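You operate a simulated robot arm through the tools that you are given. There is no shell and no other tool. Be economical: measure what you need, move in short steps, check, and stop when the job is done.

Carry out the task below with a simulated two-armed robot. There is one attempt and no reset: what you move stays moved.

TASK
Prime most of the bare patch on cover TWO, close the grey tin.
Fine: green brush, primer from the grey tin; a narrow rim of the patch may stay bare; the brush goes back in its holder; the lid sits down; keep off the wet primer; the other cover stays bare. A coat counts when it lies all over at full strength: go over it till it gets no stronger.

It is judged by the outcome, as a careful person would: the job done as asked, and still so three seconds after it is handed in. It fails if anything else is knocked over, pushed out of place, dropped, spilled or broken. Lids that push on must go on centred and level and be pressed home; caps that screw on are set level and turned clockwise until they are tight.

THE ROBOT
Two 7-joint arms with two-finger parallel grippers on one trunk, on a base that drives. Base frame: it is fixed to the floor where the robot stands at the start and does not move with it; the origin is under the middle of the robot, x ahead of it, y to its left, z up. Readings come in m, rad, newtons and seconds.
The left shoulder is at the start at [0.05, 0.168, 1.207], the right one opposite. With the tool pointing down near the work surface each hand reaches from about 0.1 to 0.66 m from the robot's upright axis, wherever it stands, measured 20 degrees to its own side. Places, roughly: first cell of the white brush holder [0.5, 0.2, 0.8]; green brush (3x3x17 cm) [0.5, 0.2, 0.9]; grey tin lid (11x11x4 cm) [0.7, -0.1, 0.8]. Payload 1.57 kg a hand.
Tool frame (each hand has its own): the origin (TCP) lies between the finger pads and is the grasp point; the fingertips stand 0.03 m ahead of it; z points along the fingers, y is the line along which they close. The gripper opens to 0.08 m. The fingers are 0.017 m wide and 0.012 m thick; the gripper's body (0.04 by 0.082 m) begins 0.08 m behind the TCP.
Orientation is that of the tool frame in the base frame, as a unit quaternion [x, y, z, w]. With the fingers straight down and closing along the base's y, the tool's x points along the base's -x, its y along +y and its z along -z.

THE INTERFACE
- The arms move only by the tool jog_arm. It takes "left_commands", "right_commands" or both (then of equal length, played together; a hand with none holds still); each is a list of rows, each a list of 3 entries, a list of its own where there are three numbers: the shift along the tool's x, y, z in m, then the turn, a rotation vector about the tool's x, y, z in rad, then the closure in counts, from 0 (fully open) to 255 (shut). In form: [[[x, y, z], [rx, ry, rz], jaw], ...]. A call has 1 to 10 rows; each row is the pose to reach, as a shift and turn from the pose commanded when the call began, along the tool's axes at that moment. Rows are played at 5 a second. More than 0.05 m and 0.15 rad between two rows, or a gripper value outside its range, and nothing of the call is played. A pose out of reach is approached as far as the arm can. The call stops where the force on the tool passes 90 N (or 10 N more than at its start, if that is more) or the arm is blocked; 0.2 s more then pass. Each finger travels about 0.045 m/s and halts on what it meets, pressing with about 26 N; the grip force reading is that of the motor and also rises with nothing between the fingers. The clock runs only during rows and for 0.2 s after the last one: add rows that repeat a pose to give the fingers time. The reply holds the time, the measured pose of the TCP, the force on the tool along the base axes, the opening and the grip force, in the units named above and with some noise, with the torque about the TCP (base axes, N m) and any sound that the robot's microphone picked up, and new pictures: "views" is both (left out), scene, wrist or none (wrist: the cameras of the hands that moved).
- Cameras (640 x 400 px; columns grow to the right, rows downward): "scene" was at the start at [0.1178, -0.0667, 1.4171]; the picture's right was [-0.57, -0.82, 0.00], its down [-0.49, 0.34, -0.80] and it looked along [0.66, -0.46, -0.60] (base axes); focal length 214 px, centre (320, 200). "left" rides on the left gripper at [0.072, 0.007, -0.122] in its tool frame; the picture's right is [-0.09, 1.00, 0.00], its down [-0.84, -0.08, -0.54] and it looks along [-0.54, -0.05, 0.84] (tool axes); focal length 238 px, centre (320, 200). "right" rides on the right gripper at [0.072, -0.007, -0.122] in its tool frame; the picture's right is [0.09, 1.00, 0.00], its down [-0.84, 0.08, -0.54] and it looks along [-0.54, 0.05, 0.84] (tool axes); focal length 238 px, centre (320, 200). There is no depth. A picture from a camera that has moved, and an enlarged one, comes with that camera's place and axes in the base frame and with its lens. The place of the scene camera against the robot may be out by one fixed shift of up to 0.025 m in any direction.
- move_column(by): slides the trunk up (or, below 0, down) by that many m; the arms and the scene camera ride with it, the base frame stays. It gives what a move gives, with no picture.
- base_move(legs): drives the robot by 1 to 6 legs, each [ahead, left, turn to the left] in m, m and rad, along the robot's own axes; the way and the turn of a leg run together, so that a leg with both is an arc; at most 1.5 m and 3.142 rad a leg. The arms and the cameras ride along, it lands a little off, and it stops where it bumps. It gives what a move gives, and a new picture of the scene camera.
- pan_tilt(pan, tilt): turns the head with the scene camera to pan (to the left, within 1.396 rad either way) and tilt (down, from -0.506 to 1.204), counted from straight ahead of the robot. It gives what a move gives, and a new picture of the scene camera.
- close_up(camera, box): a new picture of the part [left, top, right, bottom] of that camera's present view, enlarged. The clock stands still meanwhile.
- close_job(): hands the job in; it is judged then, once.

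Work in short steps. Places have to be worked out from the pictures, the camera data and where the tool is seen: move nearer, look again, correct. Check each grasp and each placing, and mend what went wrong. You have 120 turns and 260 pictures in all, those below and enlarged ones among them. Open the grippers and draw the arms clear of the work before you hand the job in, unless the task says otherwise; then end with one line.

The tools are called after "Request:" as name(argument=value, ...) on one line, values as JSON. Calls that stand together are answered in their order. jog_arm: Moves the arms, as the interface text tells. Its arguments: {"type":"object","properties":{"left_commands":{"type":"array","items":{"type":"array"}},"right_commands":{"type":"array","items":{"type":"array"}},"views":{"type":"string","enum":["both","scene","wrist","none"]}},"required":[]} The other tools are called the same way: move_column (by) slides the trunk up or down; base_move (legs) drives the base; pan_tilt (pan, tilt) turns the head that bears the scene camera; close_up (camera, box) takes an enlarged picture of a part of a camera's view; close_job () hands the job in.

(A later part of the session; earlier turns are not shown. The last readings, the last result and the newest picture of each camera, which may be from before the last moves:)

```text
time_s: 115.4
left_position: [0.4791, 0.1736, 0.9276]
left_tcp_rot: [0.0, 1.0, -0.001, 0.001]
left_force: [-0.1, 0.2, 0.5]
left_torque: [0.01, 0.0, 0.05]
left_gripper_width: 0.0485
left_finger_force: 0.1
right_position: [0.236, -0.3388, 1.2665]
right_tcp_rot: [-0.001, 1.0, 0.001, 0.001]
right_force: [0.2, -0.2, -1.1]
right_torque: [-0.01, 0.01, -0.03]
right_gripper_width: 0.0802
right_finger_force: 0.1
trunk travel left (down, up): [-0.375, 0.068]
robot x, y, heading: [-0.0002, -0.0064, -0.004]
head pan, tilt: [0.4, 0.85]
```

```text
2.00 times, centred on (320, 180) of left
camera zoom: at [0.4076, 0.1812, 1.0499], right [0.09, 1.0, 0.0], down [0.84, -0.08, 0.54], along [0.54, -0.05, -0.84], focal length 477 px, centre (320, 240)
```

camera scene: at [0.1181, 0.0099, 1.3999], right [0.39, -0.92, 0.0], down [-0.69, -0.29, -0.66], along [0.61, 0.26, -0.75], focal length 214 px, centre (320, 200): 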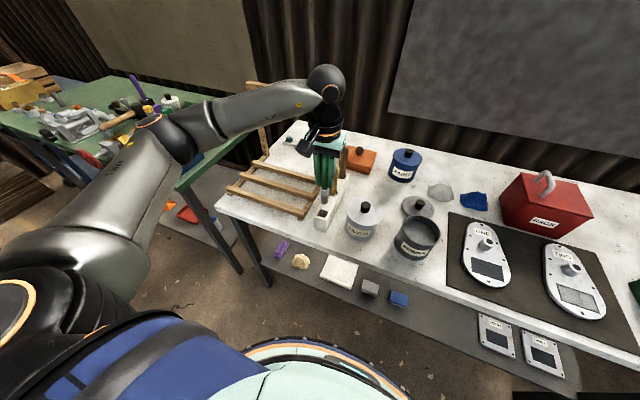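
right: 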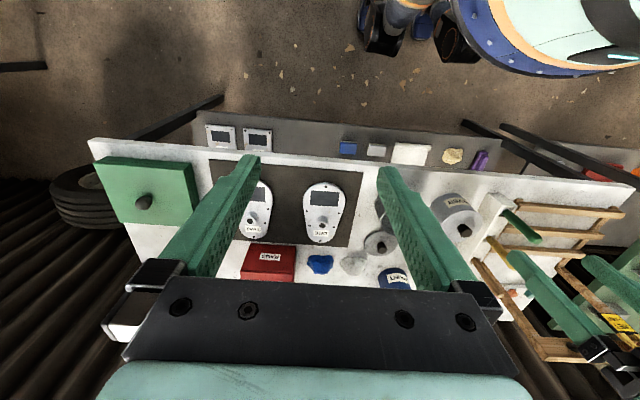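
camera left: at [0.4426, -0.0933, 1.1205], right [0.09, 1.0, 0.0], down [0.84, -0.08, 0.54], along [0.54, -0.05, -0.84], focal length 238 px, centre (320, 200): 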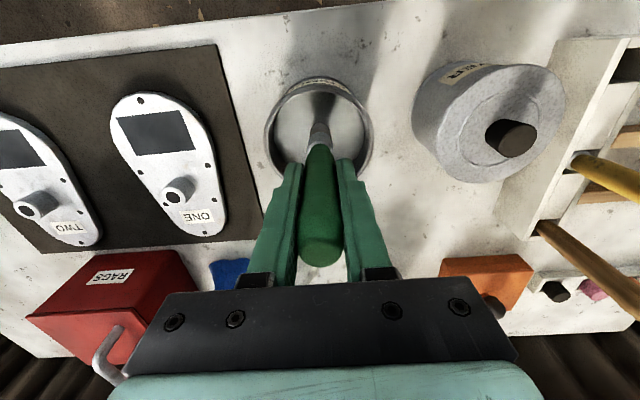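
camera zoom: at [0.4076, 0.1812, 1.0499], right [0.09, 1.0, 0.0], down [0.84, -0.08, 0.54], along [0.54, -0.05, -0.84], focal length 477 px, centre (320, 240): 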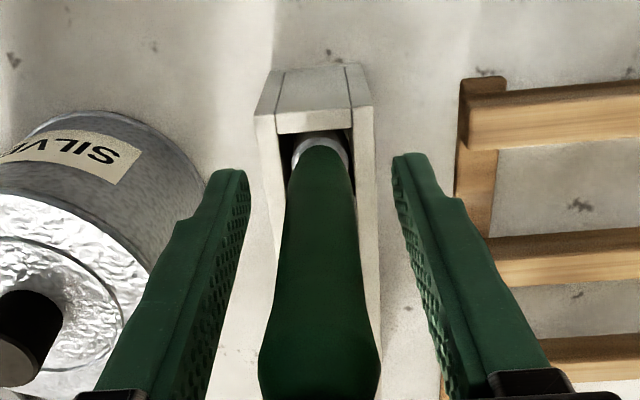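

Brush released and standing in its cell. I withdraw the hand straight up.

Request:
jog_arm(left_commands=[[[0, 0, -0.03], [0, 0, 0], 90], [[0, 0, -0.07], [0, 0, 0], 80], [[0, 0, -0.11], [0, 0, 0], 40], [[0, 0, -0.15], [0, 0, 0], 0], [[0, 0, -0.19], [0, 0, 0], 0], [[0, 0, -0.21], [0, 0, 0], 0], [[0, 0, -0.21], [0, 0, 0], 0]], views="wrist")

Request:
close_up(camera="scene", box=[295, 140, 435, 260])

```text
time_s: 117.0
left_position: [0.4766, 0.1754, 1.1372]
left_tcp_rot: [0.0, 1.0, -0.002, 0.001]
left_force: [-0.6, -0.2, -0.7]
left_torque: [0.03, -0.01, -0.02]
left_gripper_width: 0.08
left_finger_force: 0.0
right_position: [0.2364, -0.3387, 1.2671]
right_tcp_rot: [-0.001, 1.0, 0.001, -0.001]
right_force: [0.2, -0.1, 0.5]
right_torque: [0.0, 0.0, -0.01]
right_gripper_width: 0.0796
right_finger_force: 0.1
trunk travel left (down, up): [-0.375, 0.068]
robot x, y, heading: [-0.0009, -0.0039, -0.002]
head pan, tilt: [0.4, 0.85]
camera left: at [0.4052, 0.1815, 1.2603], right [0.09, 1.0, 0.0], down [0.84, -0.08, 0.54], along [0.54, -0.05, -0.84], focal length 238 px, centre (320, 200)
```

left: 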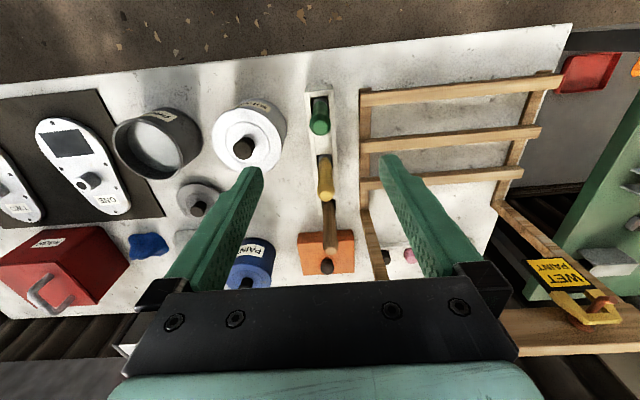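

```text
3.33 times, centred on (365, 200) of scene
camera zoom: at [0.1181, 0.01, 1.3999], right [0.39, -0.92, 0.0], down [-0.69, -0.29, -0.66], along [0.61, 0.26, -0.75], focal length 715 px, centre (170, 200)
```

zoom: 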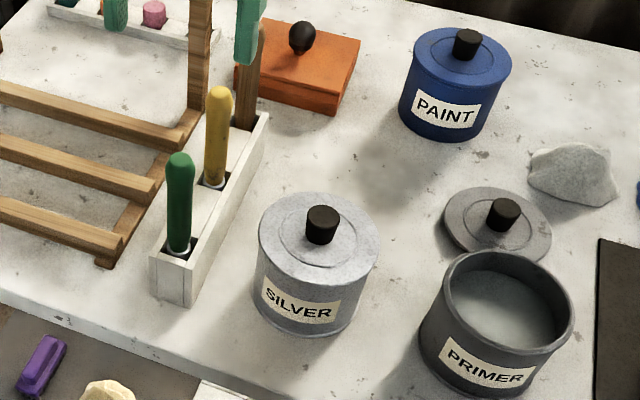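

Brush is back upright. Now the lid at ~[0.72,-0.1]: I drive right 0.25 and ahead 0.1 so the left hand can reach it.

Request:
base_move(legs=[[0, -0.25, 0], [0.1, 0, 0]])

Request:
close_up(camera="left", box=[220, 80, 420, 220])

```text
time_s: 120.6
left_position: [0.5788, -0.0816, 1.1371]
left_tcp_rot: [0.002, 1.0, -0.001, 0.0]
left_force: [0.5, 0.1, 0.5]
left_torque: [-0.03, 0.03, 0.01]
left_gripper_width: 0.0801
left_finger_force: 0.1
right_position: [0.3344, -0.594, 1.2651]
right_tcp_rot: [0.002, 1.0, 0.002, 0.0]
right_force: [0.9, 0.5, -0.5]
right_torque: [-0.02, 0.04, -0.02]
right_gripper_width: 0.0797
right_finger_force: 0.0
trunk travel left (down, up): [-0.375, 0.068]
robot x, y, heading: [0.0995, -0.2553, -0.006]
head pan, tilt: [0.4, 0.85]
camera scene: at [0.2196, -0.244, 1.3998], right [0.38, -0.92, 0.0], down [-0.69, -0.29, -0.66], along [0.61, 0.25, -0.75], focal length 214 px, centre (320, 200)
```

scene: 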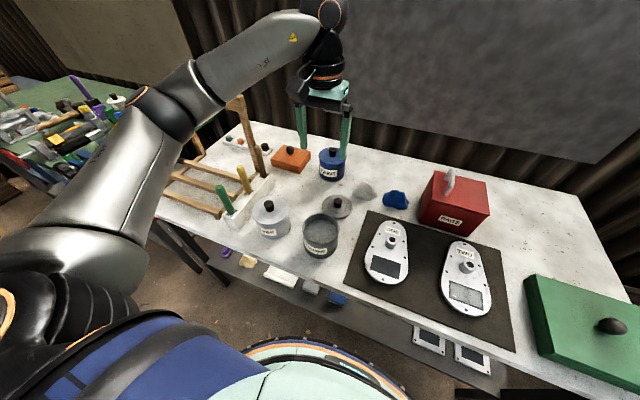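

```text
2.86 times, centred on (320, 150) of left
camera zoom: at [0.5075, -0.0743, 1.2595], right [0.1, 1.0, 0.0], down [0.84, -0.08, 0.54], along [0.54, -0.06, -0.84], focal length 681 px, centre (320, 343)
```

zoom: 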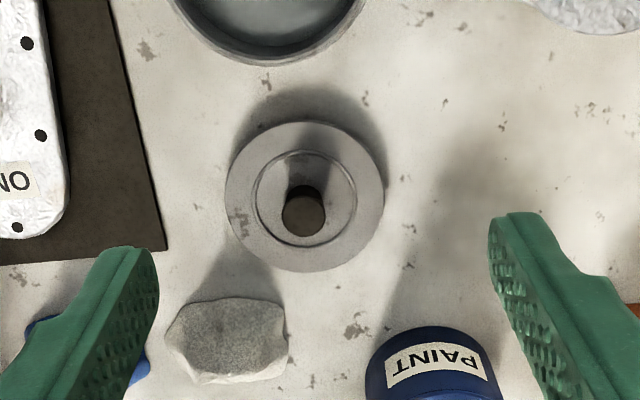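

Knob top triangulates to ≈[0.672,-0.105,0.845]. I move over it and part-way down.

Request:
jog_arm(left_commands=[[[-0.03, -0.008, 0.02], [0, 0, 0], 0], [[-0.06, -0.016, 0.05], [0, 0, 0], 0], [[-0.093, -0.023, 0.08], [0, 0, 0], 0], [[-0.093, -0.023, 0.12], [0, 0, 0], 0], [[-0.093, -0.023, 0.15], [0, 0, 0], 0], [[-0.093, -0.023, 0.17], [0, 0, 0], 0], [[-0.093, -0.023, 0.17], [0, 0, 0], 0]], views="wrist")

Request:
close_up(camera="left", box=[220, 60, 420, 200])

```text
time_s: 122.2
left_position: [0.6695, -0.1066, 0.9661]
left_tcp_rot: [0.003, 1.0, -0.001, 0.0]
left_force: [1.0, 0.0, -0.3]
left_torque: [-0.04, -0.02, 0.02]
left_gripper_width: 0.0802
left_finger_force: 0.1
right_position: [0.334, -0.5932, 1.2657]
right_tcp_rot: [0.003, 1.0, 0.001, -0.001]
right_force: [0.0, 0.7, -0.1]
right_torque: [0.0, -0.04, 0.01]
right_gripper_width: 0.08
right_finger_force: 0.1
trunk travel left (down, up): [-0.375, 0.068]
robot x, y, heading: [0.0988, -0.2564, -0.007]
head pan, tilt: [0.4, 0.85]
camera left: at [0.5989, -0.0977, 1.0891], right [0.1, 1.0, 0.0], down [0.84, -0.08, 0.54], along [0.54, -0.05, -0.84], focal length 238 px, centre (320, 200)
```

left: 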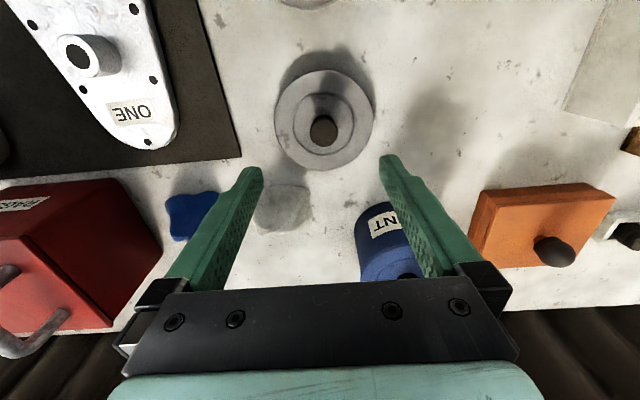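

```text
2.86 times, centred on (320, 130) of left
camera zoom: at [0.5989, -0.0977, 1.0891], right [0.1, 1.0, 0.0], down [0.84, -0.08, 0.54], along [0.54, -0.05, -0.84], focal length 681 px, centre (320, 400)
```

zoom: 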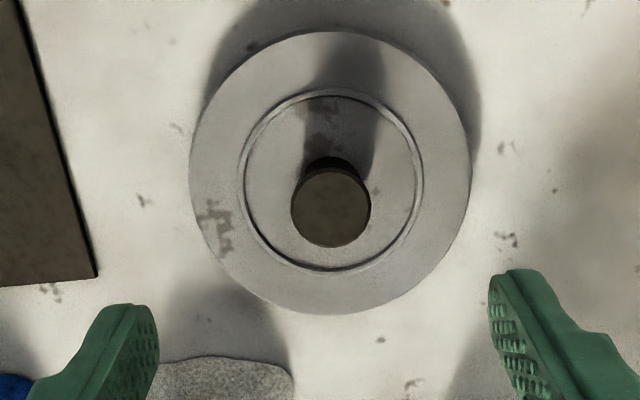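

Aim at x 0.672, y −0.1005. I descend so fingertips flank the knob (TCP ≈0.865) and check.

Request:
jog_arm(left_commands=[[[-0.003, 0.006, 0.03], [0, 0, 0], 0], [[-0.003, 0.006, 0.07], [0, 0, 0], 0], [[-0.003, 0.006, 0.1], [0, 0, 0], 0], [[-0.003, 0.006, 0.1], [0, 0, 0], 0]], views="wrist")

Request:
close_up(camera="scene", box=[280, 150, 400, 250])

```text
time_s: 123.2
left_position: [0.6735, -0.1001, 0.8665]
left_tcp_rot: [0.002, 1.0, -0.001, 0.001]
left_force: [-0.4, -0.8, 0.6]
left_torque: [0.0, -0.01, -0.04]
left_gripper_width: 0.08
left_finger_force: 0.0
right_position: [0.3343, -0.5937, 1.2644]
right_tcp_rot: [0.003, 1.0, 0.001, 0.0]
right_force: [-0.7, 0.0, 0.4]
right_torque: [0.0, -0.01, -0.01]
right_gripper_width: 0.0802
right_finger_force: 0.1
trunk travel left (down, up): [-0.375, 0.068]
robot x, y, heading: [0.0995, -0.2562, -0.007]
head pan, tilt: [0.4, 0.85]
camera left: at [0.6029, -0.0928, 0.9895], right [0.1, 1.0, 0.0], down [0.84, -0.08, 0.54], along [0.54, -0.05, -0.84], focal length 238 px, centre (320, 200)
```

left: 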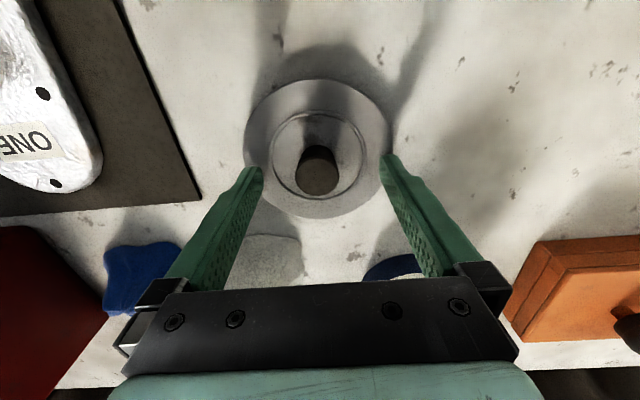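

```text
4.00 times, centred on (340, 200) of scene
camera zoom: at [0.2185, -0.244, 1.3999], right [0.38, -0.92, 0.0], down [-0.69, -0.29, -0.66], along [0.61, 0.25, -0.75], focal length 858 px, centre (240, 200)
```

zoom: 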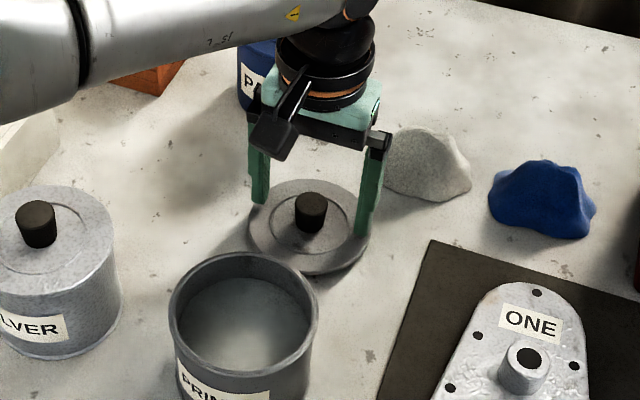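

Fingers straddle the knob. I lower another 14 mm (tips just above the plate), nudge +2 mm x, and close.

Request:
jog_arm(left_commands=[[[-0.002, 0, 0.007], [0, 0, 0], 0], [[-0.002, 0, 0.014], [0, 0, 0], 0], [[-0.002, 0, 0.014], [0, 0, 0], 100], [[-0.002, 0, 0.014], [0, 0, 0], 160], [[-0.002, 0, 0.014], [0, 0, 0], 255], [[-0.002, 0, 0.014], [0, 0, 0], 255], [[-0.002, 0, 0.014], [0, 0, 0], 255], [[-0.002, 0, 0.014], [0, 0, 0], 255]], views="wrist")

Request:
close_up(camera="scene", box=[280, 150, 400, 250])

```text
time_s: 125.0
left_position: [0.678, -0.1023, 0.8609]
left_tcp_rot: [0.003, 1.0, -0.002, 0.009]
left_force: [1.0, 4.8, 44.0]
left_torque: [0.56, 0.27, -0.05]
left_gripper_width: 0.0273
left_finger_force: 21.1
right_position: [0.3304, -0.5947, 1.2665]
right_tcp_rot: [0.002, 1.0, 0.001, 0.002]
right_force: [-0.7, -1.3, 0.1]
right_torque: [0.01, -0.02, -0.01]
right_gripper_width: 0.08
right_finger_force: 0.1
trunk travel left (down, up): [-0.375, 0.068]
robot x, y, heading: [0.1001, -0.2552, -0.006]
head pan, tilt: [0.4, 0.85]
camera left: at [0.6045, -0.095, 0.9832], right [0.1, 1.0, 0.0], down [0.83, -0.08, 0.56], along [0.56, -0.06, -0.83], focal length 238 px, centre (320, 200)
```

left: 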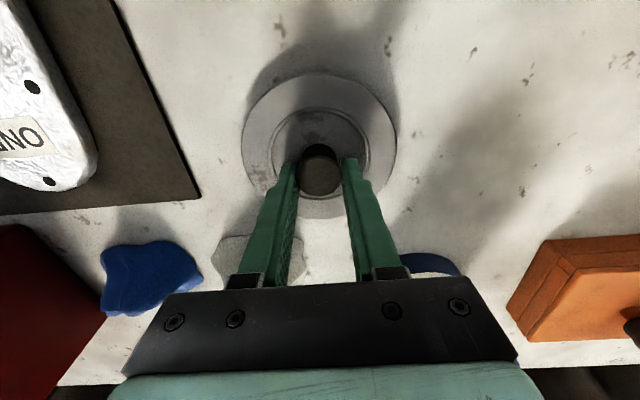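

```text
4.00 times, centred on (340, 200) of scene
camera zoom: at [0.2143, -0.2453, 1.4004], right [0.38, -0.92, 0.0], down [-0.69, -0.29, -0.66], along [0.61, 0.25, -0.75], focal length 858 px, centre (240, 200)
```

zoom: 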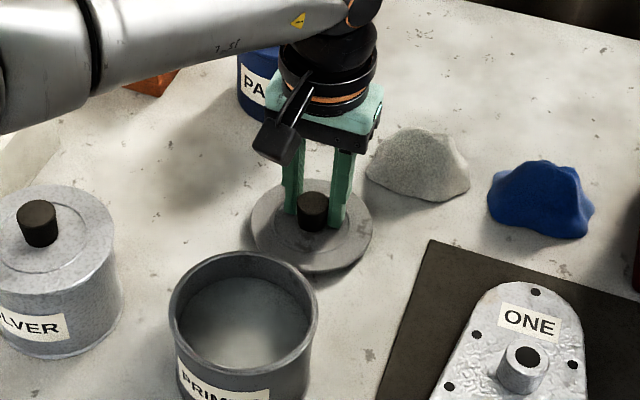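

The fingertips touch the plate (44 N, plate top ≈0.831) and the knob is gripped (27 mm). I relieve the load by raising the command ~8 mm and check.

Request:
jog_arm(left_commands=[[[0, 0, -0.004], [0, 0, 0], 255], [[0, 0, -0.008], [0, 0, 0], 255], [[0, 0, -0.008], [0, 0, 0], 255]], views="wrist")

Request:
close_up(camera="left", box=[250, 60, 390, 220])

Request:
close_up(camera="scene", box=[315, 170, 375, 220])

```text
time_s: 125.8
left_position: [0.6759, -0.1022, 0.8619]
left_tcp_rot: [0.004, 1.0, -0.001, 0.002]
left_force: [4.9, -2.7, 14.4]
left_torque: [-0.06, -0.69, -0.09]
left_gripper_width: 0.0263
left_finger_force: 25.8
right_position: [0.3329, -0.5942, 1.2649]
right_tcp_rot: [0.002, 1.0, 0.001, 0.0]
right_force: [-0.8, 0.2, -0.3]
right_torque: [-0.02, -0.04, 0.02]
right_gripper_width: 0.0798
right_finger_force: 0.0
trunk travel left (down, up): [-0.375, 0.068]
robot x, y, heading: [0.0999, -0.2546, -0.005]
head pan, tilt: [0.4, 0.85]
camera left: at [0.6045, -0.0948, 0.9847], right [0.1, 0.99, 0.0], down [0.83, -0.08, 0.54], along [0.54, -0.06, -0.84], focal length 238 px, centre (320, 200)
```

left: 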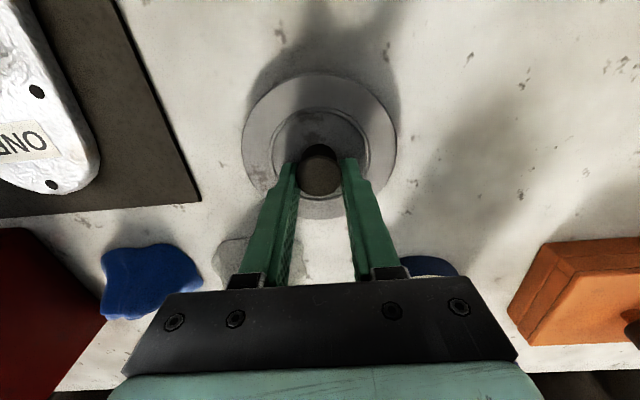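

```text
2.50 times, centred on (320, 140) of left
camera zoom: at [0.6045, -0.0948, 0.9847], right [0.1, 0.99, 0.0], down [0.83, -0.08, 0.54], along [0.54, -0.06, -0.84], focal length 596 px, centre (320, 350)
```

zoom: 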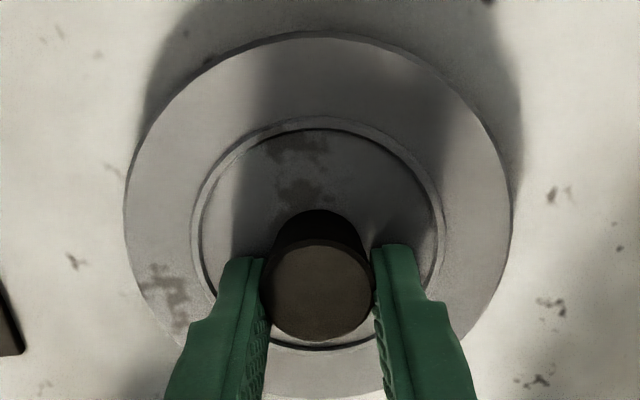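

```text
8.00 times, centred on (345, 195) of scene
camera zoom: at [0.2175, -0.2447, 1.3998], right [0.38, -0.92, 0.0], down [-0.69, -0.29, -0.66], along [0.61, 0.25, -0.75], focal length 1716 px, centre (120, 240)
```

zoom: 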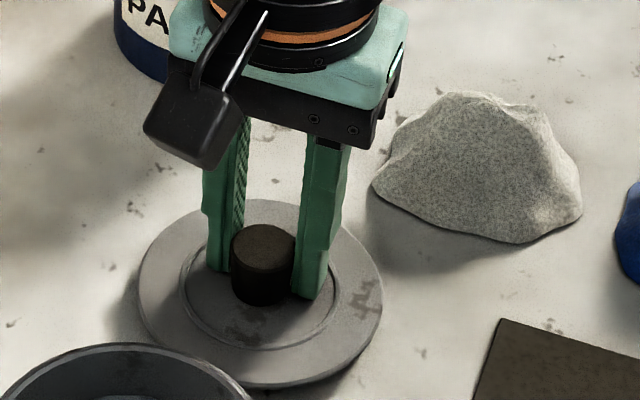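

The knob sits ~8 mm nearer than the finger centre. I open, shift 8 mm back toward the robot, and regrip for a centred, level hold.

Request:
jog_arm(left_commands=[[[0, 0, -0.002], [0, 0, 0], 150], [[0, 0, -0.002], [0, 0, 0], 100], [[0, 0, -0.002], [0, 0, 0], 100], [[0.008, 0, -0.002], [0, 0, 0], 100], [[0.008, 0, -0.001], [0, 0, 0], 100], [[0.008, 0, -0.001], [0, 0, 0], 200], [[0.008, 0, -0.001], [0, 0, 0], 255], [[0.008, 0, -0.001], [0, 0, 0], 255], [[0.008, 0, -0.001], [0, 0, 0], 255]], views="none")

Request:
close_up(camera="left", box=[250, 60, 390, 220])

Request:
close_up(camera="scene", box=[315, 170, 375, 220])

```text
time_s: 127.8
left_position: [0.6672, -0.1001, 0.8632]
left_tcp_rot: [0.003, 1.0, -0.001, 0.0]
left_force: [-0.9, -0.5, 2.1]
left_torque: [0.06, 0.0, 0.03]
left_gripper_width: 0.0264
left_finger_force: 25.4
right_position: [0.3344, -0.5935, 1.2657]
right_tcp_rot: [0.003, 1.0, 0.001, 0.0]
right_force: [-0.3, -0.5, 0.4]
right_torque: [0.0, 0.02, 0.02]
right_gripper_width: 0.0802
right_finger_force: 0.1
trunk travel left (down, up): [-0.375, 0.068]
robot x, y, heading: [0.1002, -0.2581, -0.004]
head pan, tilt: [0.4, 0.85]
```

```text
2.50 times, centred on (320, 140) of left
camera zoom: at [0.597, -0.0934, 0.9848], right [0.1, 1.0, 0.0], down [0.84, -0.08, 0.54], along [0.54, -0.06, -0.84], focal length 596 px, centre (320, 350)
```

zoom: 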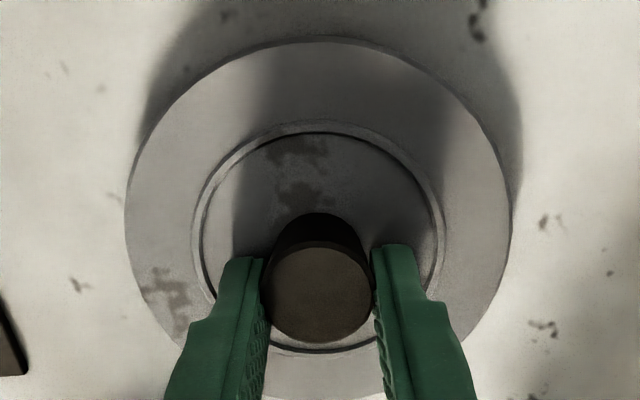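

```text
8.00 times, centred on (345, 195) of scene
camera zoom: at [0.2182, -0.2441, 1.3999], right [0.38, -0.92, 0.0], down [-0.69, -0.29, -0.66], along [0.61, 0.25, -0.75], focal length 1716 px, centre (120, 240)
```

zoom: 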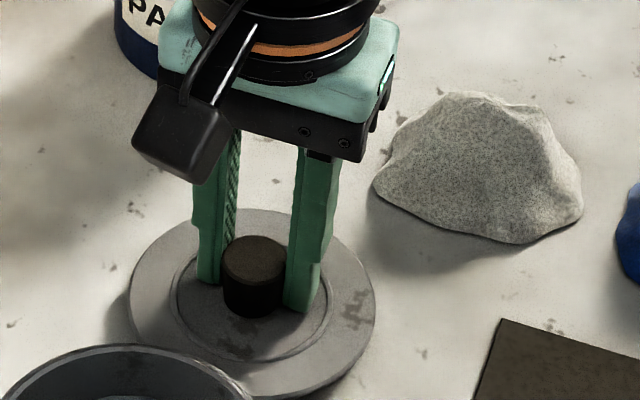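

The lid got dragged along (fingertips resting on the plate). I open, lift 12 mm clear, shift 8 mm, lower again and regrip.

Request:
jog_arm(left_commands=[[[0, 0, 0], [0, 0, 0], 100], [[0, 0, 0], [0, 0, 0], 80], [[0, 0, -0.006], [0, 0, 0], 80], [[0, 0, -0.012], [0, 0, 0], 80], [[0.008, 0, -0.012], [0, 0, 0], 80], [[0.008, 0, -0.008], [0, 0, 0], 80], [[0.008, 0, -0.003], [0, 0, 0], 80], [[0.008, 0, -0.003], [0, 0, 0], 80]], views="none")

Request:
close_up(camera="left", box=[250, 60, 390, 220])

Request:
close_up(camera="scene", box=[315, 170, 375, 220])

```text
time_s: 129.6
left_position: [0.6607, -0.0997, 0.8651]
left_tcp_rot: [0.002, 1.0, -0.001, 0.001]
left_force: [-0.2, 0.9, -0.5]
left_torque: [0.01, 0.0, -0.01]
left_gripper_width: 0.0549
left_finger_force: 0.1
right_position: [0.3339, -0.5949, 1.2676]
right_tcp_rot: [0.003, 1.0, 0.0, -0.001]
right_force: [0.0, 0.5, -0.1]
right_torque: [-0.02, -0.01, -0.03]
right_gripper_width: 0.0801
right_finger_force: 0.1
trunk travel left (down, up): [-0.375, 0.068]
robot x, y, heading: [0.1019, -0.2553, -0.007]
head pan, tilt: [0.4, 0.85]
```

```text
2.50 times, centred on (320, 140) of left
camera zoom: at [0.5894, -0.0925, 0.9875], right [0.1, 1.0, 0.0], down [0.84, -0.08, 0.54], along [0.54, -0.05, -0.84], focal length 596 px, centre (320, 350)
```

zoom: 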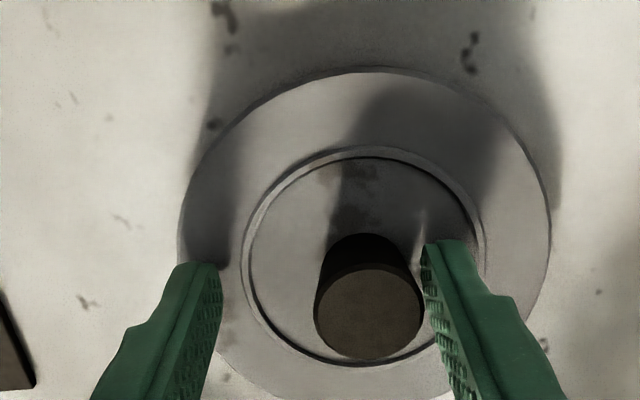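

```text
8.00 times, centred on (345, 195) of scene
camera zoom: at [0.2185, -0.244, 1.3999], right [0.38, -0.92, 0.0], down [-0.69, -0.29, -0.66], along [0.61, 0.25, -0.75], focal length 1716 px, centre (120, 240)
```

zoom: 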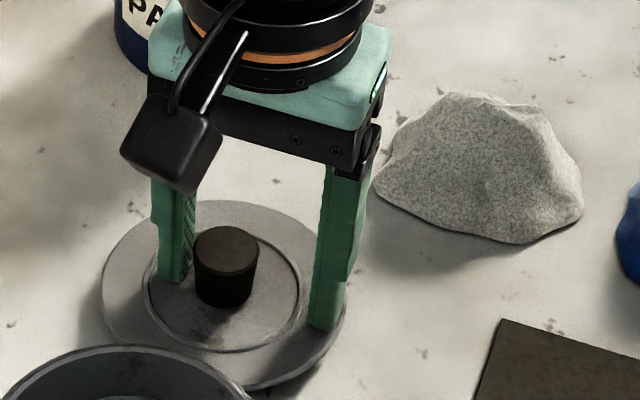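

The lid slid sideways slightly: knob now ≈[0.665,-0.0855]. I raise 10 mm, realign (+4 mm x, +14 mm y), lower with tips just off the plate, and close.

Request:
jog_arm(left_commands=[[[0, 0, -0.01], [0, 0, 0], 60], [[-0.004, 0.014, -0.01], [0, 0, 0], 60], [[-0.004, 0.014, -0.005], [0, 0, 0], 60], [[-0.004, 0.014, 0.0], [0, 0, 0], 60], [[-0.004, 0.014, 0.0], [0, 0, 0], 160], [[-0.004, 0.014, 0.0], [0, 0, 0], 255], [[-0.004, 0.014, 0.0], [0, 0, 0], 255], [[-0.004, 0.014, 0.0], [0, 0, 0], 255], [[-0.004, 0.014, 0.0], [0, 0, 0], 255]], views="none")

Request:
close_up(camera="left", box=[250, 60, 390, 220])

Request:
close_up(camera="scene", box=[315, 170, 375, 220])

```text
time_s: 131.6
left_position: [0.665, -0.0859, 0.8665]
left_tcp_rot: [0.003, 1.0, 0.0, 0.001]
left_force: [-0.1, 0.4, 1.1]
left_torque: [-0.04, 0.02, 0.04]
left_gripper_width: 0.0265
left_finger_force: 25.9
right_position: [0.3333, -0.5942, 1.2663]
right_tcp_rot: [0.003, 1.0, 0.0, 0.0]
right_force: [0.3, -0.4, 0.2]
right_torque: [0.01, -0.01, -0.01]
right_gripper_width: 0.0801
right_finger_force: 0.1
trunk travel left (down, up): [-0.375, 0.068]
robot x, y, heading: [0.1033, -0.2559, -0.006]
head pan, tilt: [0.4, 0.85]
```

```text
2.50 times, centred on (320, 140) of left
camera zoom: at [0.5925, -0.0785, 0.9881], right [0.1, 1.0, 0.0], down [0.84, -0.08, 0.54], along [0.54, -0.06, -0.84], focal length 596 px, centre (320, 350)
```

zoom: 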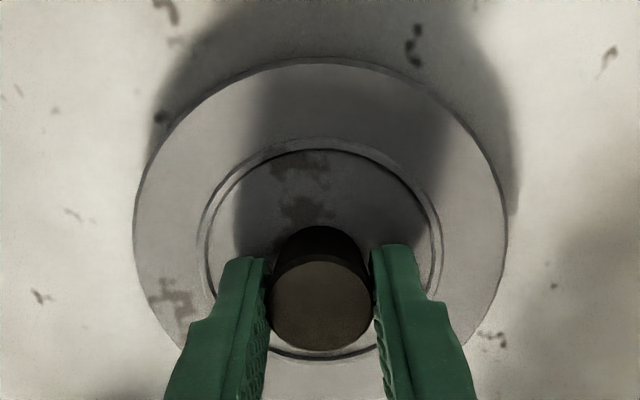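

```text
8.00 times, centred on (345, 195) of scene
camera zoom: at [0.2186, -0.2439, 1.3999], right [0.38, -0.92, 0.0], down [-0.69, -0.29, -0.66], along [0.61, 0.25, -0.75], focal length 1716 px, centre (120, 240)
```

zoom: 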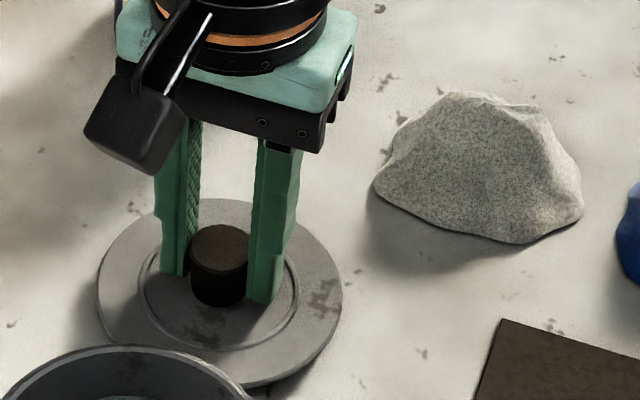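

Gripped with no load, and well centred. Lift slowly and check that the lid hangs level.

Request:
jog_arm(left_commands=[[[0, 0, -0.01], [0, 0, 0], 255], [[0, 0, -0.03], [0, 0, 0], 255], [[0, 0, -0.06], [0, 0, 0], 255], [[0, 0, -0.1], [0, 0, 0], 255], [[0, 0, -0.13], [0, 0, 0], 255], [[0, 0, -0.13], [0, 0, 0], 255]], views="wrist")

Request:
close_up(camera="scene", box=[270, 130, 400, 260])

```text
time_s: 133.0
left_position: [0.6643, -0.086, 0.9972]
left_tcp_rot: [0.003, 1.0, 0.0, 0.0]
left_force: [0.3, 0.0, 0.0]
left_torque: [0.0, 0.01, 0.01]
left_gripper_width: 0.0001
left_finger_force: 21.3
right_position: [0.334, -0.5929, 1.2659]
right_tcp_rot: [0.002, 1.0, 0.001, 0.0]
right_force: [0.5, 0.6, 0.1]
right_torque: [0.03, -0.03, -0.02]
right_gripper_width: 0.0801
right_finger_force: 0.1
trunk travel left (down, up): [-0.375, 0.068]
robot x, y, heading: [0.0999, -0.2532, -0.005]
head pan, tilt: [0.4, 0.85]
camera left: at [0.5937, -0.0782, 1.1206], right [0.1, 1.0, 0.0], down [0.84, -0.08, 0.54], along [0.54, -0.05, -0.84], focal length 238 px, centre (320, 200)
```

left: 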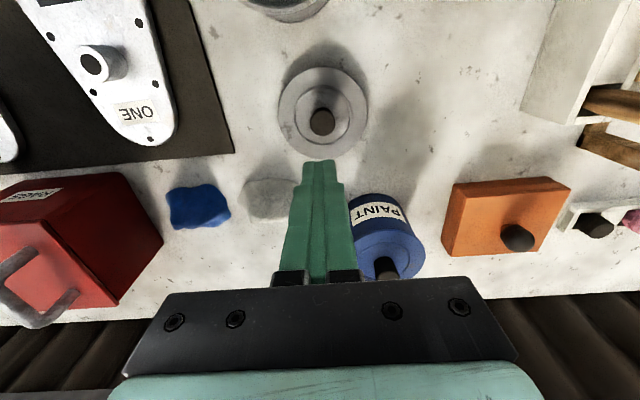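

```text
3.08 times, centred on (335, 195) of scene
camera zoom: at [0.2186, -0.2439, 1.3999], right [0.38, -0.92, 0.0], down [-0.69, -0.29, -0.66], along [0.61, 0.25, -0.75], focal length 660 px, centre (274, 215)
```

zoom: 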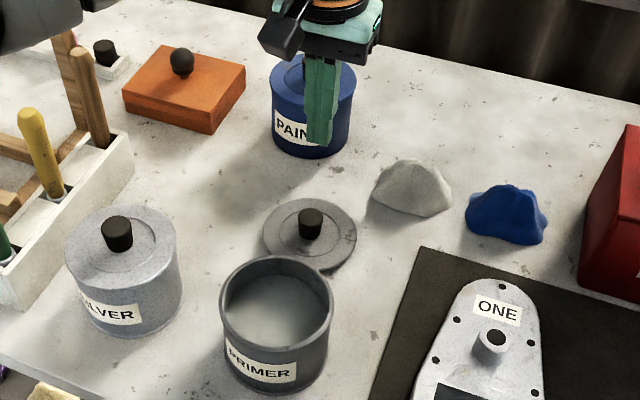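

The lid slipped out (fingers shut at 0 mm); it's still flat on the table. I re-approach at [0.660,-0.082], lower than before, and look before closing.

Request:
jog_arm(left_commands=[[[0.004, 0.004, 0], [0, 0, 0], 60], [[0.004, 0.004, 0], [0, 0, 0], 30], [[0.004, 0.004, 0.03], [0, 0, 0], 30], [[0.004, 0.004, 0.07], [0, 0, 0], 30], [[0.004, 0.004, 0.1], [0, 0, 0], 30], [[0.004, 0.004, 0.125], [0, 0, 0], 30], [[0.004, 0.004, 0.132], [0, 0, 0], 30], [[0.004, 0.004, 0.132], [0, 0, 0], 30]], views="none")

Request:
close_up(camera="left", box=[250, 60, 390, 220])

Request:
close_up(camera="scene", box=[305, 160, 365, 210])

```text
time_s: 134.8
left_position: [0.66, -0.0813, 0.8632]
left_tcp_rot: [0.003, 1.0, -0.001, 0.0]
left_force: [-0.1, 0.5, -0.1]
left_torque: [0.02, -0.03, 0.01]
left_gripper_width: 0.0706
left_finger_force: 0.1
right_position: [0.334, -0.5945, 1.2653]
right_tcp_rot: [0.003, 1.0, 0.001, 0.0]
right_force: [0.3, 1.0, 0.2]
right_torque: [0.02, -0.01, 0.01]
right_gripper_width: 0.0799
right_finger_force: 0.1
trunk travel left (down, up): [-0.375, 0.068]
robot x, y, heading: [0.1015, -0.2568, -0.006]
head pan, tilt: [0.4, 0.85]
```

```text
2.50 times, centred on (320, 140) of left
camera zoom: at [0.589, -0.0739, 0.9857], right [0.1, 1.0, 0.0], down [0.84, -0.08, 0.54], along [0.54, -0.05, -0.84], focal length 596 px, centre (320, 350)
```

zoom: 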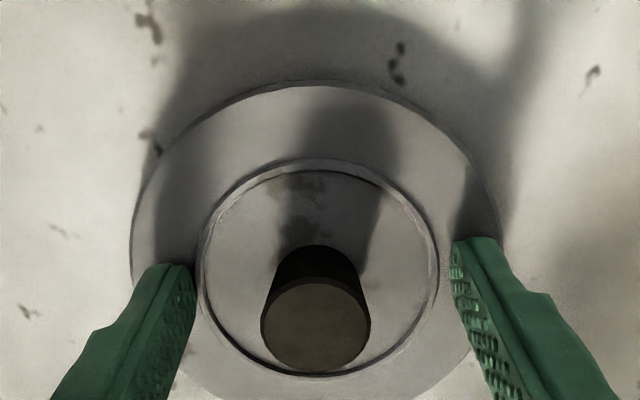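

```text
8.00 times, centred on (335, 185) of scene
camera zoom: at [0.2185, -0.2439, 1.3999], right [0.38, -0.92, 0.0], down [-0.69, -0.29, -0.66], along [0.61, 0.25, -0.75], focal length 1716 px, centre (200, 320)
```

zoom: 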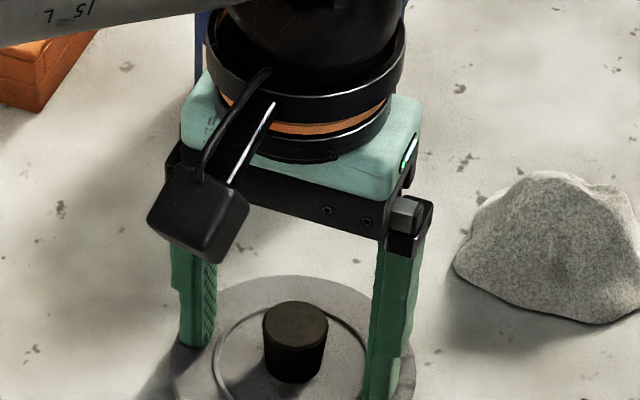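

Knob centred between fingers (it is wider at the top). I nudge +3 mm x, down 2 mm, close for longer, then lift only 1.5 cm to test.

Request:
jog_arm(left_commands=[[[-0.003, 0, 0.0], [0, 0, 0], 30], [[-0.003, 0, 0.002], [0, 0, 0], 120], [[-0.003, 0, 0.002], [0, 0, 0], 200], [[-0.003, 0, 0.002], [0, 0, 0], 255], [[-0.003, 0, 0.002], [0, 0, 0], 255], [[-0.003, 0, 0.002], [0, 0, 0], 255], [[-0.003, 0, 0.002], [0, 0, 0], 255], [[-0.003, 0, 0.0], [0, 0, 0], 255], [[-0.003, 0, -0.003], [0, 0, 0], 255], [[-0.003, 0, -0.006], [0, 0, 0], 255]], views="none")

Request:
close_up(camera="left", box=[250, 60, 390, 220])

Request:
close_up(camera="scene", box=[305, 160, 365, 210])

```text
time_s: 137.0
left_position: [0.662, -0.0825, 0.8685]
left_tcp_rot: [0.003, 1.0, -0.001, 0.0]
left_force: [0.2, -0.2, 0.4]
left_torque: [0.0, -0.01, -0.01]
left_gripper_width: 0.0265
left_finger_force: 25.9
right_position: [0.3336, -0.5927, 1.2655]
right_tcp_rot: [0.003, 1.0, 0.0, 0.0]
right_force: [0.9, -0.4, 0.4]
right_torque: [0.0, 0.0, -0.01]
right_gripper_width: 0.08
right_finger_force: 0.0
trunk travel left (down, up): [-0.375, 0.068]
robot x, y, heading: [0.0996, -0.2556, -0.009]
head pan, tilt: [0.4, 0.85]
```

```text
2.50 times, centred on (320, 140) of left
camera zoom: at [0.5916, -0.0736, 0.9905], right [0.1, 1.0, 0.0], down [0.84, -0.08, 0.54], along [0.54, -0.05, -0.84], focal length 596 px, centre (320, 350)
```

zoom: 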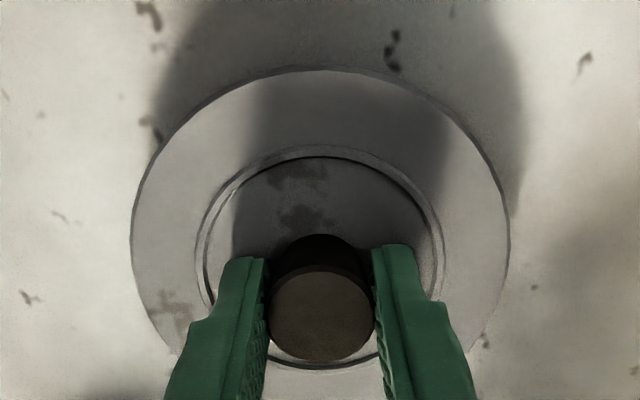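

```text
8.00 times, centred on (335, 185) of scene
camera zoom: at [0.2186, -0.244, 1.3998], right [0.38, -0.92, 0.0], down [-0.69, -0.29, -0.66], along [0.61, 0.25, -0.75], focal length 1716 px, centre (200, 320)
```

zoom: 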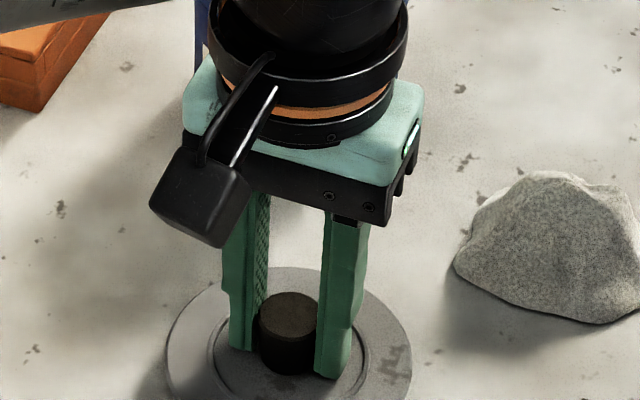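

Grip holds so far. Lift another 2 cm slowly and check whether the lid comes along.

Request:
jog_arm(left_commands=[[[0, 0, -0.005], [0, 0, 0], 255], [[0, 0, -0.01], [0, 0, 0], 255], [[0, 0, -0.015], [0, 0, 0], 255], [[0, 0, -0.02], [0, 0, 0], 255]], views="none")

Request:
close_up(camera="scene", box=[305, 160, 365, 210])

```text
time_s: 138.0
left_position: [0.6636, -0.082, 0.8902]
left_tcp_rot: [0.002, 1.0, -0.001, 0.001]
left_force: [-0.1, -0.1, 0.0]
left_torque: [0.04, -0.01, 0.02]
left_gripper_width: 0.0263
left_finger_force: 25.6
right_position: [0.3336, -0.5942, 1.2653]
right_tcp_rot: [0.002, 1.0, 0.001, 0.0]
right_force: [-0.3, 0.3, -0.1]
right_torque: [-0.02, 0.04, 0.04]
right_gripper_width: 0.0801
right_finger_force: 0.0
trunk travel left (down, up): [-0.375, 0.068]
robot x, y, heading: [0.0984, -0.2551, -0.011]
head pan, tilt: [0.4, 0.85]
```

```text
8.00 times, centred on (335, 185) of scene
camera zoom: at [0.2186, -0.244, 1.3999], right [0.38, -0.92, 0.0], down [-0.69, -0.29, -0.66], along [0.61, 0.25, -0.75], focal length 1716 px, centre (200, 320)
```

zoom: 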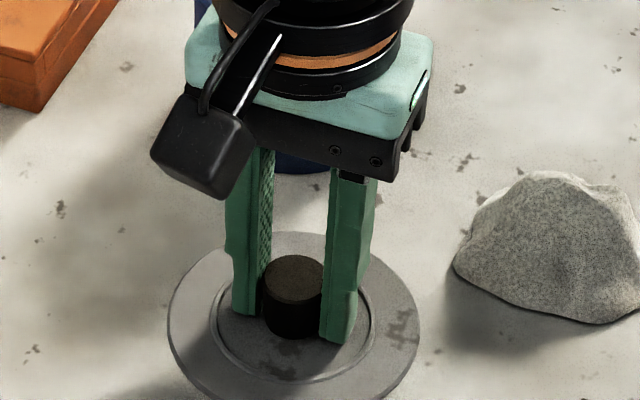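

The lid is coming up level. Continue lifting gently 1 cm per row.

Request:
jog_arm(left_commands=[[[0, 0, -0.01], [0, 0, 0], 255], [[0, 0, -0.02], [0, 0, 0], 255], [[0, 0, -0.03], [0, 0, 0], 255], [[0, 0, -0.04], [0, 0, 0], 255], [[0, 0, -0.05], [0, 0, 0], 255], [[0, 0, -0.06], [0, 0, 0], 255], [[0, 0, -0.07], [0, 0, 0], 255], [[0, 0, -0.08], [0, 0, 0], 255], [[0, 0, -0.09], [0, 0, 0], 255], [[0, 0, -0.1], [0, 0, 0], 255]], views="both")

```text
time_s: 140.2
left_position: [0.6639, -0.0815, 0.9891]
left_tcp_rot: [0.004, 1.0, -0.002, 0.0]
left_force: [0.2, 0.6, -1.5]
left_torque: [0.01, 0.04, -0.02]
left_gripper_width: 0.0261
left_finger_force: 25.9
right_position: [0.3346, -0.5947, 1.2655]
right_tcp_rot: [0.002, 1.0, 0.001, 0.0]
right_force: [0.5, -0.6, 1.1]
right_torque: [0.03, -0.01, -0.03]
right_gripper_width: 0.0799
right_finger_force: 0.0
trunk travel left (down, up): [-0.375, 0.068]
robot x, y, heading: [0.0988, -0.2556, -0.003]
head pan, tilt: [0.4, 0.85]
camera scene: at [0.2185, -0.2439, 1.3999], right [0.38, -0.92, 0.0], down [-0.69, -0.29, -0.66], along [0.61, 0.25, -0.75], focal length 214 px, centre (320, 200)
camera left: at [0.5917, -0.074, 1.1123], right [0.1, 1.0, 0.0], down [0.84, -0.08, 0.54], along [0.54, -0.06, -0.84], focal length 238 px, centre (320, 200)
```

scene: 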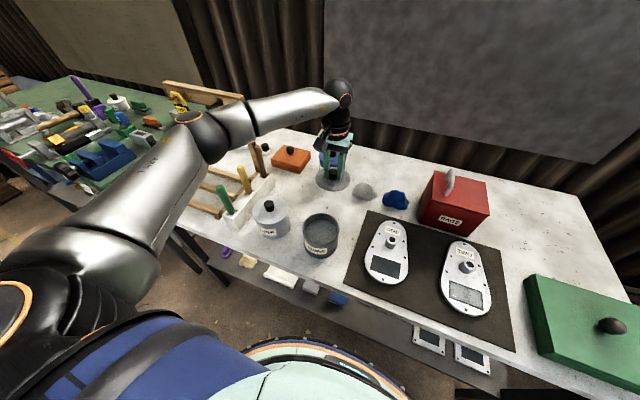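
left: 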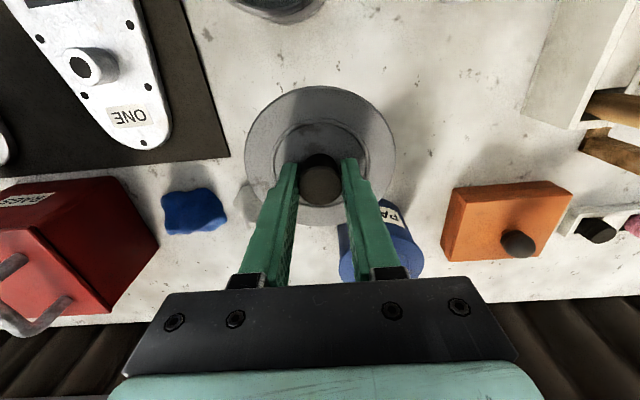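

Lid held; its centre is at ≈[0.657,-0.082]. I carry it slowly over the tin centre [0.518,-0.101].

Request:
jog_arm(left_commands=[[[0.008, -0.001, -0.004], [0, 0, 0], 255], [[0.022, -0.003, -0.008], [0, 0, 0], 255], [[0.038, -0.005, -0.01], [0, 0, 0], 255], [[0.054, -0.008, -0.01], [0, 0, 0], 255], [[0.07, -0.011, -0.01], [0, 0, 0], 255], [[0.086, -0.014, -0.01], [0, 0, 0], 255], [[0.102, -0.017, -0.01], [0, 0, 0], 255], [[0.118, -0.019, -0.01], [0, 0, 0], 255], [[0.13, -0.0195, -0.01], [0, 0, 0], 255], [[0.138, -0.0195, -0.01], [0, 0, 0], 255]], views="both")

Request:
close_up(camera="left", box=[220, 60, 420, 220])

Request:
close_up(camera="scene", box=[270, 170, 370, 270])

```text
time_s: 142.4
left_position: [0.5245, -0.1002, 0.9992]
left_tcp_rot: [0.002, 1.0, -0.002, 0.001]
left_force: [-0.1, -0.4, -0.2]
left_torque: [0.02, -0.02, 0.04]
left_gripper_width: 0.0263
left_finger_force: 26.4
right_position: [0.3337, -0.5927, 1.2647]
right_tcp_rot: [0.002, 1.0, 0.001, 0.0]
right_force: [0.3, 0.0, 0.1]
right_torque: [0.0, 0.0, 0.02]
right_gripper_width: 0.0803
right_finger_force: 0.0
trunk travel left (down, up): [-0.375, 0.068]
robot x, y, heading: [0.0985, -0.2586, -0.008]
head pan, tilt: [0.4, 0.85]
camera scene: at [0.2185, -0.2439, 1.3999], right [0.38, -0.92, 0.0], down [-0.69, -0.29, -0.66], along [0.61, 0.25, -0.75], focal length 214 px, centre (320, 200)
camera left: at [0.4528, -0.0921, 1.1218], right [0.1, 1.0, 0.0], down [0.84, -0.08, 0.54], along [0.54, -0.06, -0.84], focal length 238 px, centre (320, 200)
```

scene: 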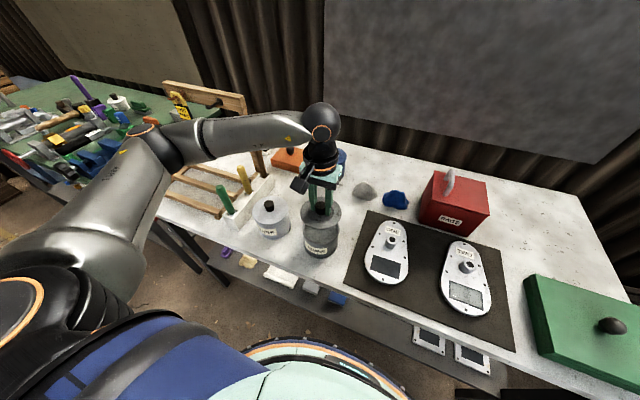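
left: 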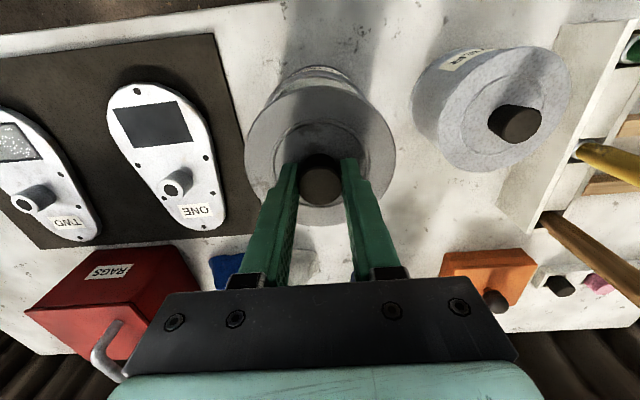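

```text
2.50 times, centred on (320, 140) of left
camera zoom: at [0.4528, -0.0921, 1.1218], right [0.1, 1.0, 0.0], down [0.84, -0.08, 0.54], along [0.54, -0.06, -0.84], focal length 596 px, centre (320, 350)
```

zoom: 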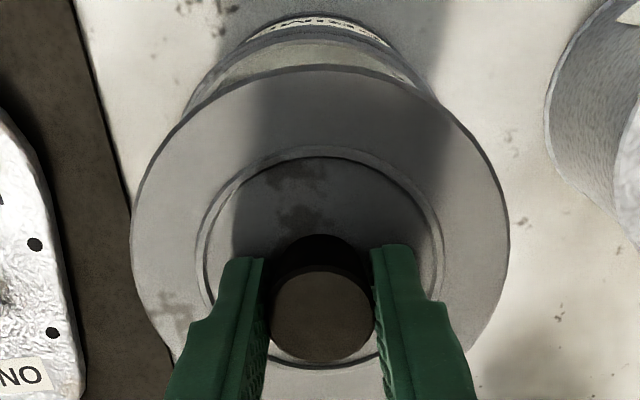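

```text
4.00 times, centred on (320, 220) of scene
camera zoom: at [0.2185, -0.2439, 1.3999], right [0.38, -0.92, 0.0], down [-0.69, -0.29, -0.66], along [0.61, 0.25, -0.75], focal length 858 px, centre (320, 120)
```

zoom: 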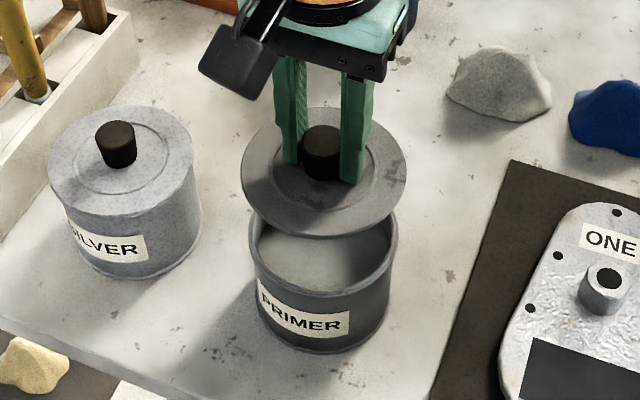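

Lid is nearly above the tin. I shift +3 mm x, −1.5 mm y and lower slowly 40 mm, then inspect the alignment.

Request:
jog_arm(left_commands=[[[-0.0015, -0.001, 0.003], [0, 0, 0], 255], [[-0.003, -0.0015, 0.01], [0, 0, 0], 255], [[-0.003, -0.0015, 0.018], [0, 0, 0], 255], [[-0.003, -0.0015, 0.026], [0, 0, 0], 255], [[-0.003, -0.0015, 0.034], [0, 0, 0], 255], [[-0.003, -0.0015, 0.04], [0, 0, 0], 255], [[-0.003, -0.0015, 0.04], [0, 0, 0], 255]], views="none")

Request:
close_up(camera="left", box=[220, 60, 420, 220])

Request:
close_up(camera="scene", box=[285, 190, 355, 260])

```text
time_s: 144.0
left_position: [0.5274, -0.1009, 0.9596]
left_tcp_rot: [0.002, 1.0, 0.0, 0.001]
left_force: [-0.4, -0.2, 0.0]
left_torque: [0.02, -0.03, 0.03]
left_gripper_width: 0.0263
left_finger_force: 26.0
right_position: [0.3337, -0.5936, 1.2665]
right_tcp_rot: [0.002, 1.0, 0.001, -0.001]
right_force: [-0.3, -0.2, 0.3]
right_torque: [-0.04, -0.01, -0.02]
right_gripper_width: 0.0799
right_finger_force: 0.1
trunk travel left (down, up): [-0.375, 0.068]
robot x, y, heading: [0.0995, -0.2551, -0.003]
head pan, tilt: [0.4, 0.85]
```

```text
2.50 times, centred on (320, 140) of left
camera zoom: at [0.4563, -0.0932, 1.0817], right [0.1, 1.0, 0.0], down [0.84, -0.08, 0.54], along [0.54, -0.06, -0.84], focal length 596 px, centre (320, 350)
```

zoom: 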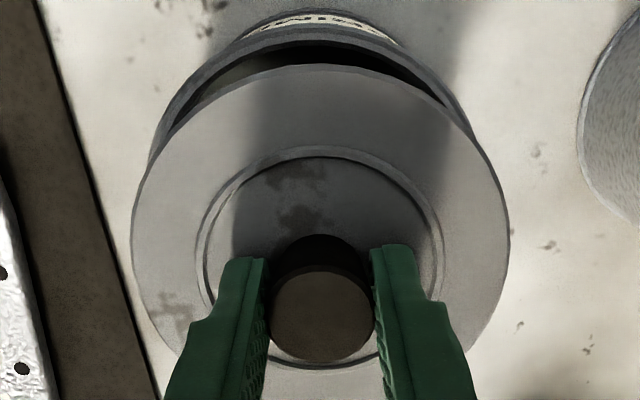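

```text
5.71 times, centred on (320, 225) of scene
camera zoom: at [0.2186, -0.2439, 1.3999], right [0.38, -0.92, 0.0], down [-0.69, -0.29, -0.66], along [0.61, 0.25, -0.75], focal length 1226 px, centre (320, 57)
```

zoom: 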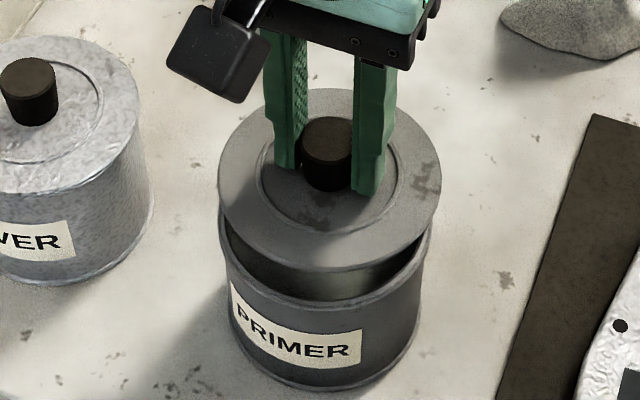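

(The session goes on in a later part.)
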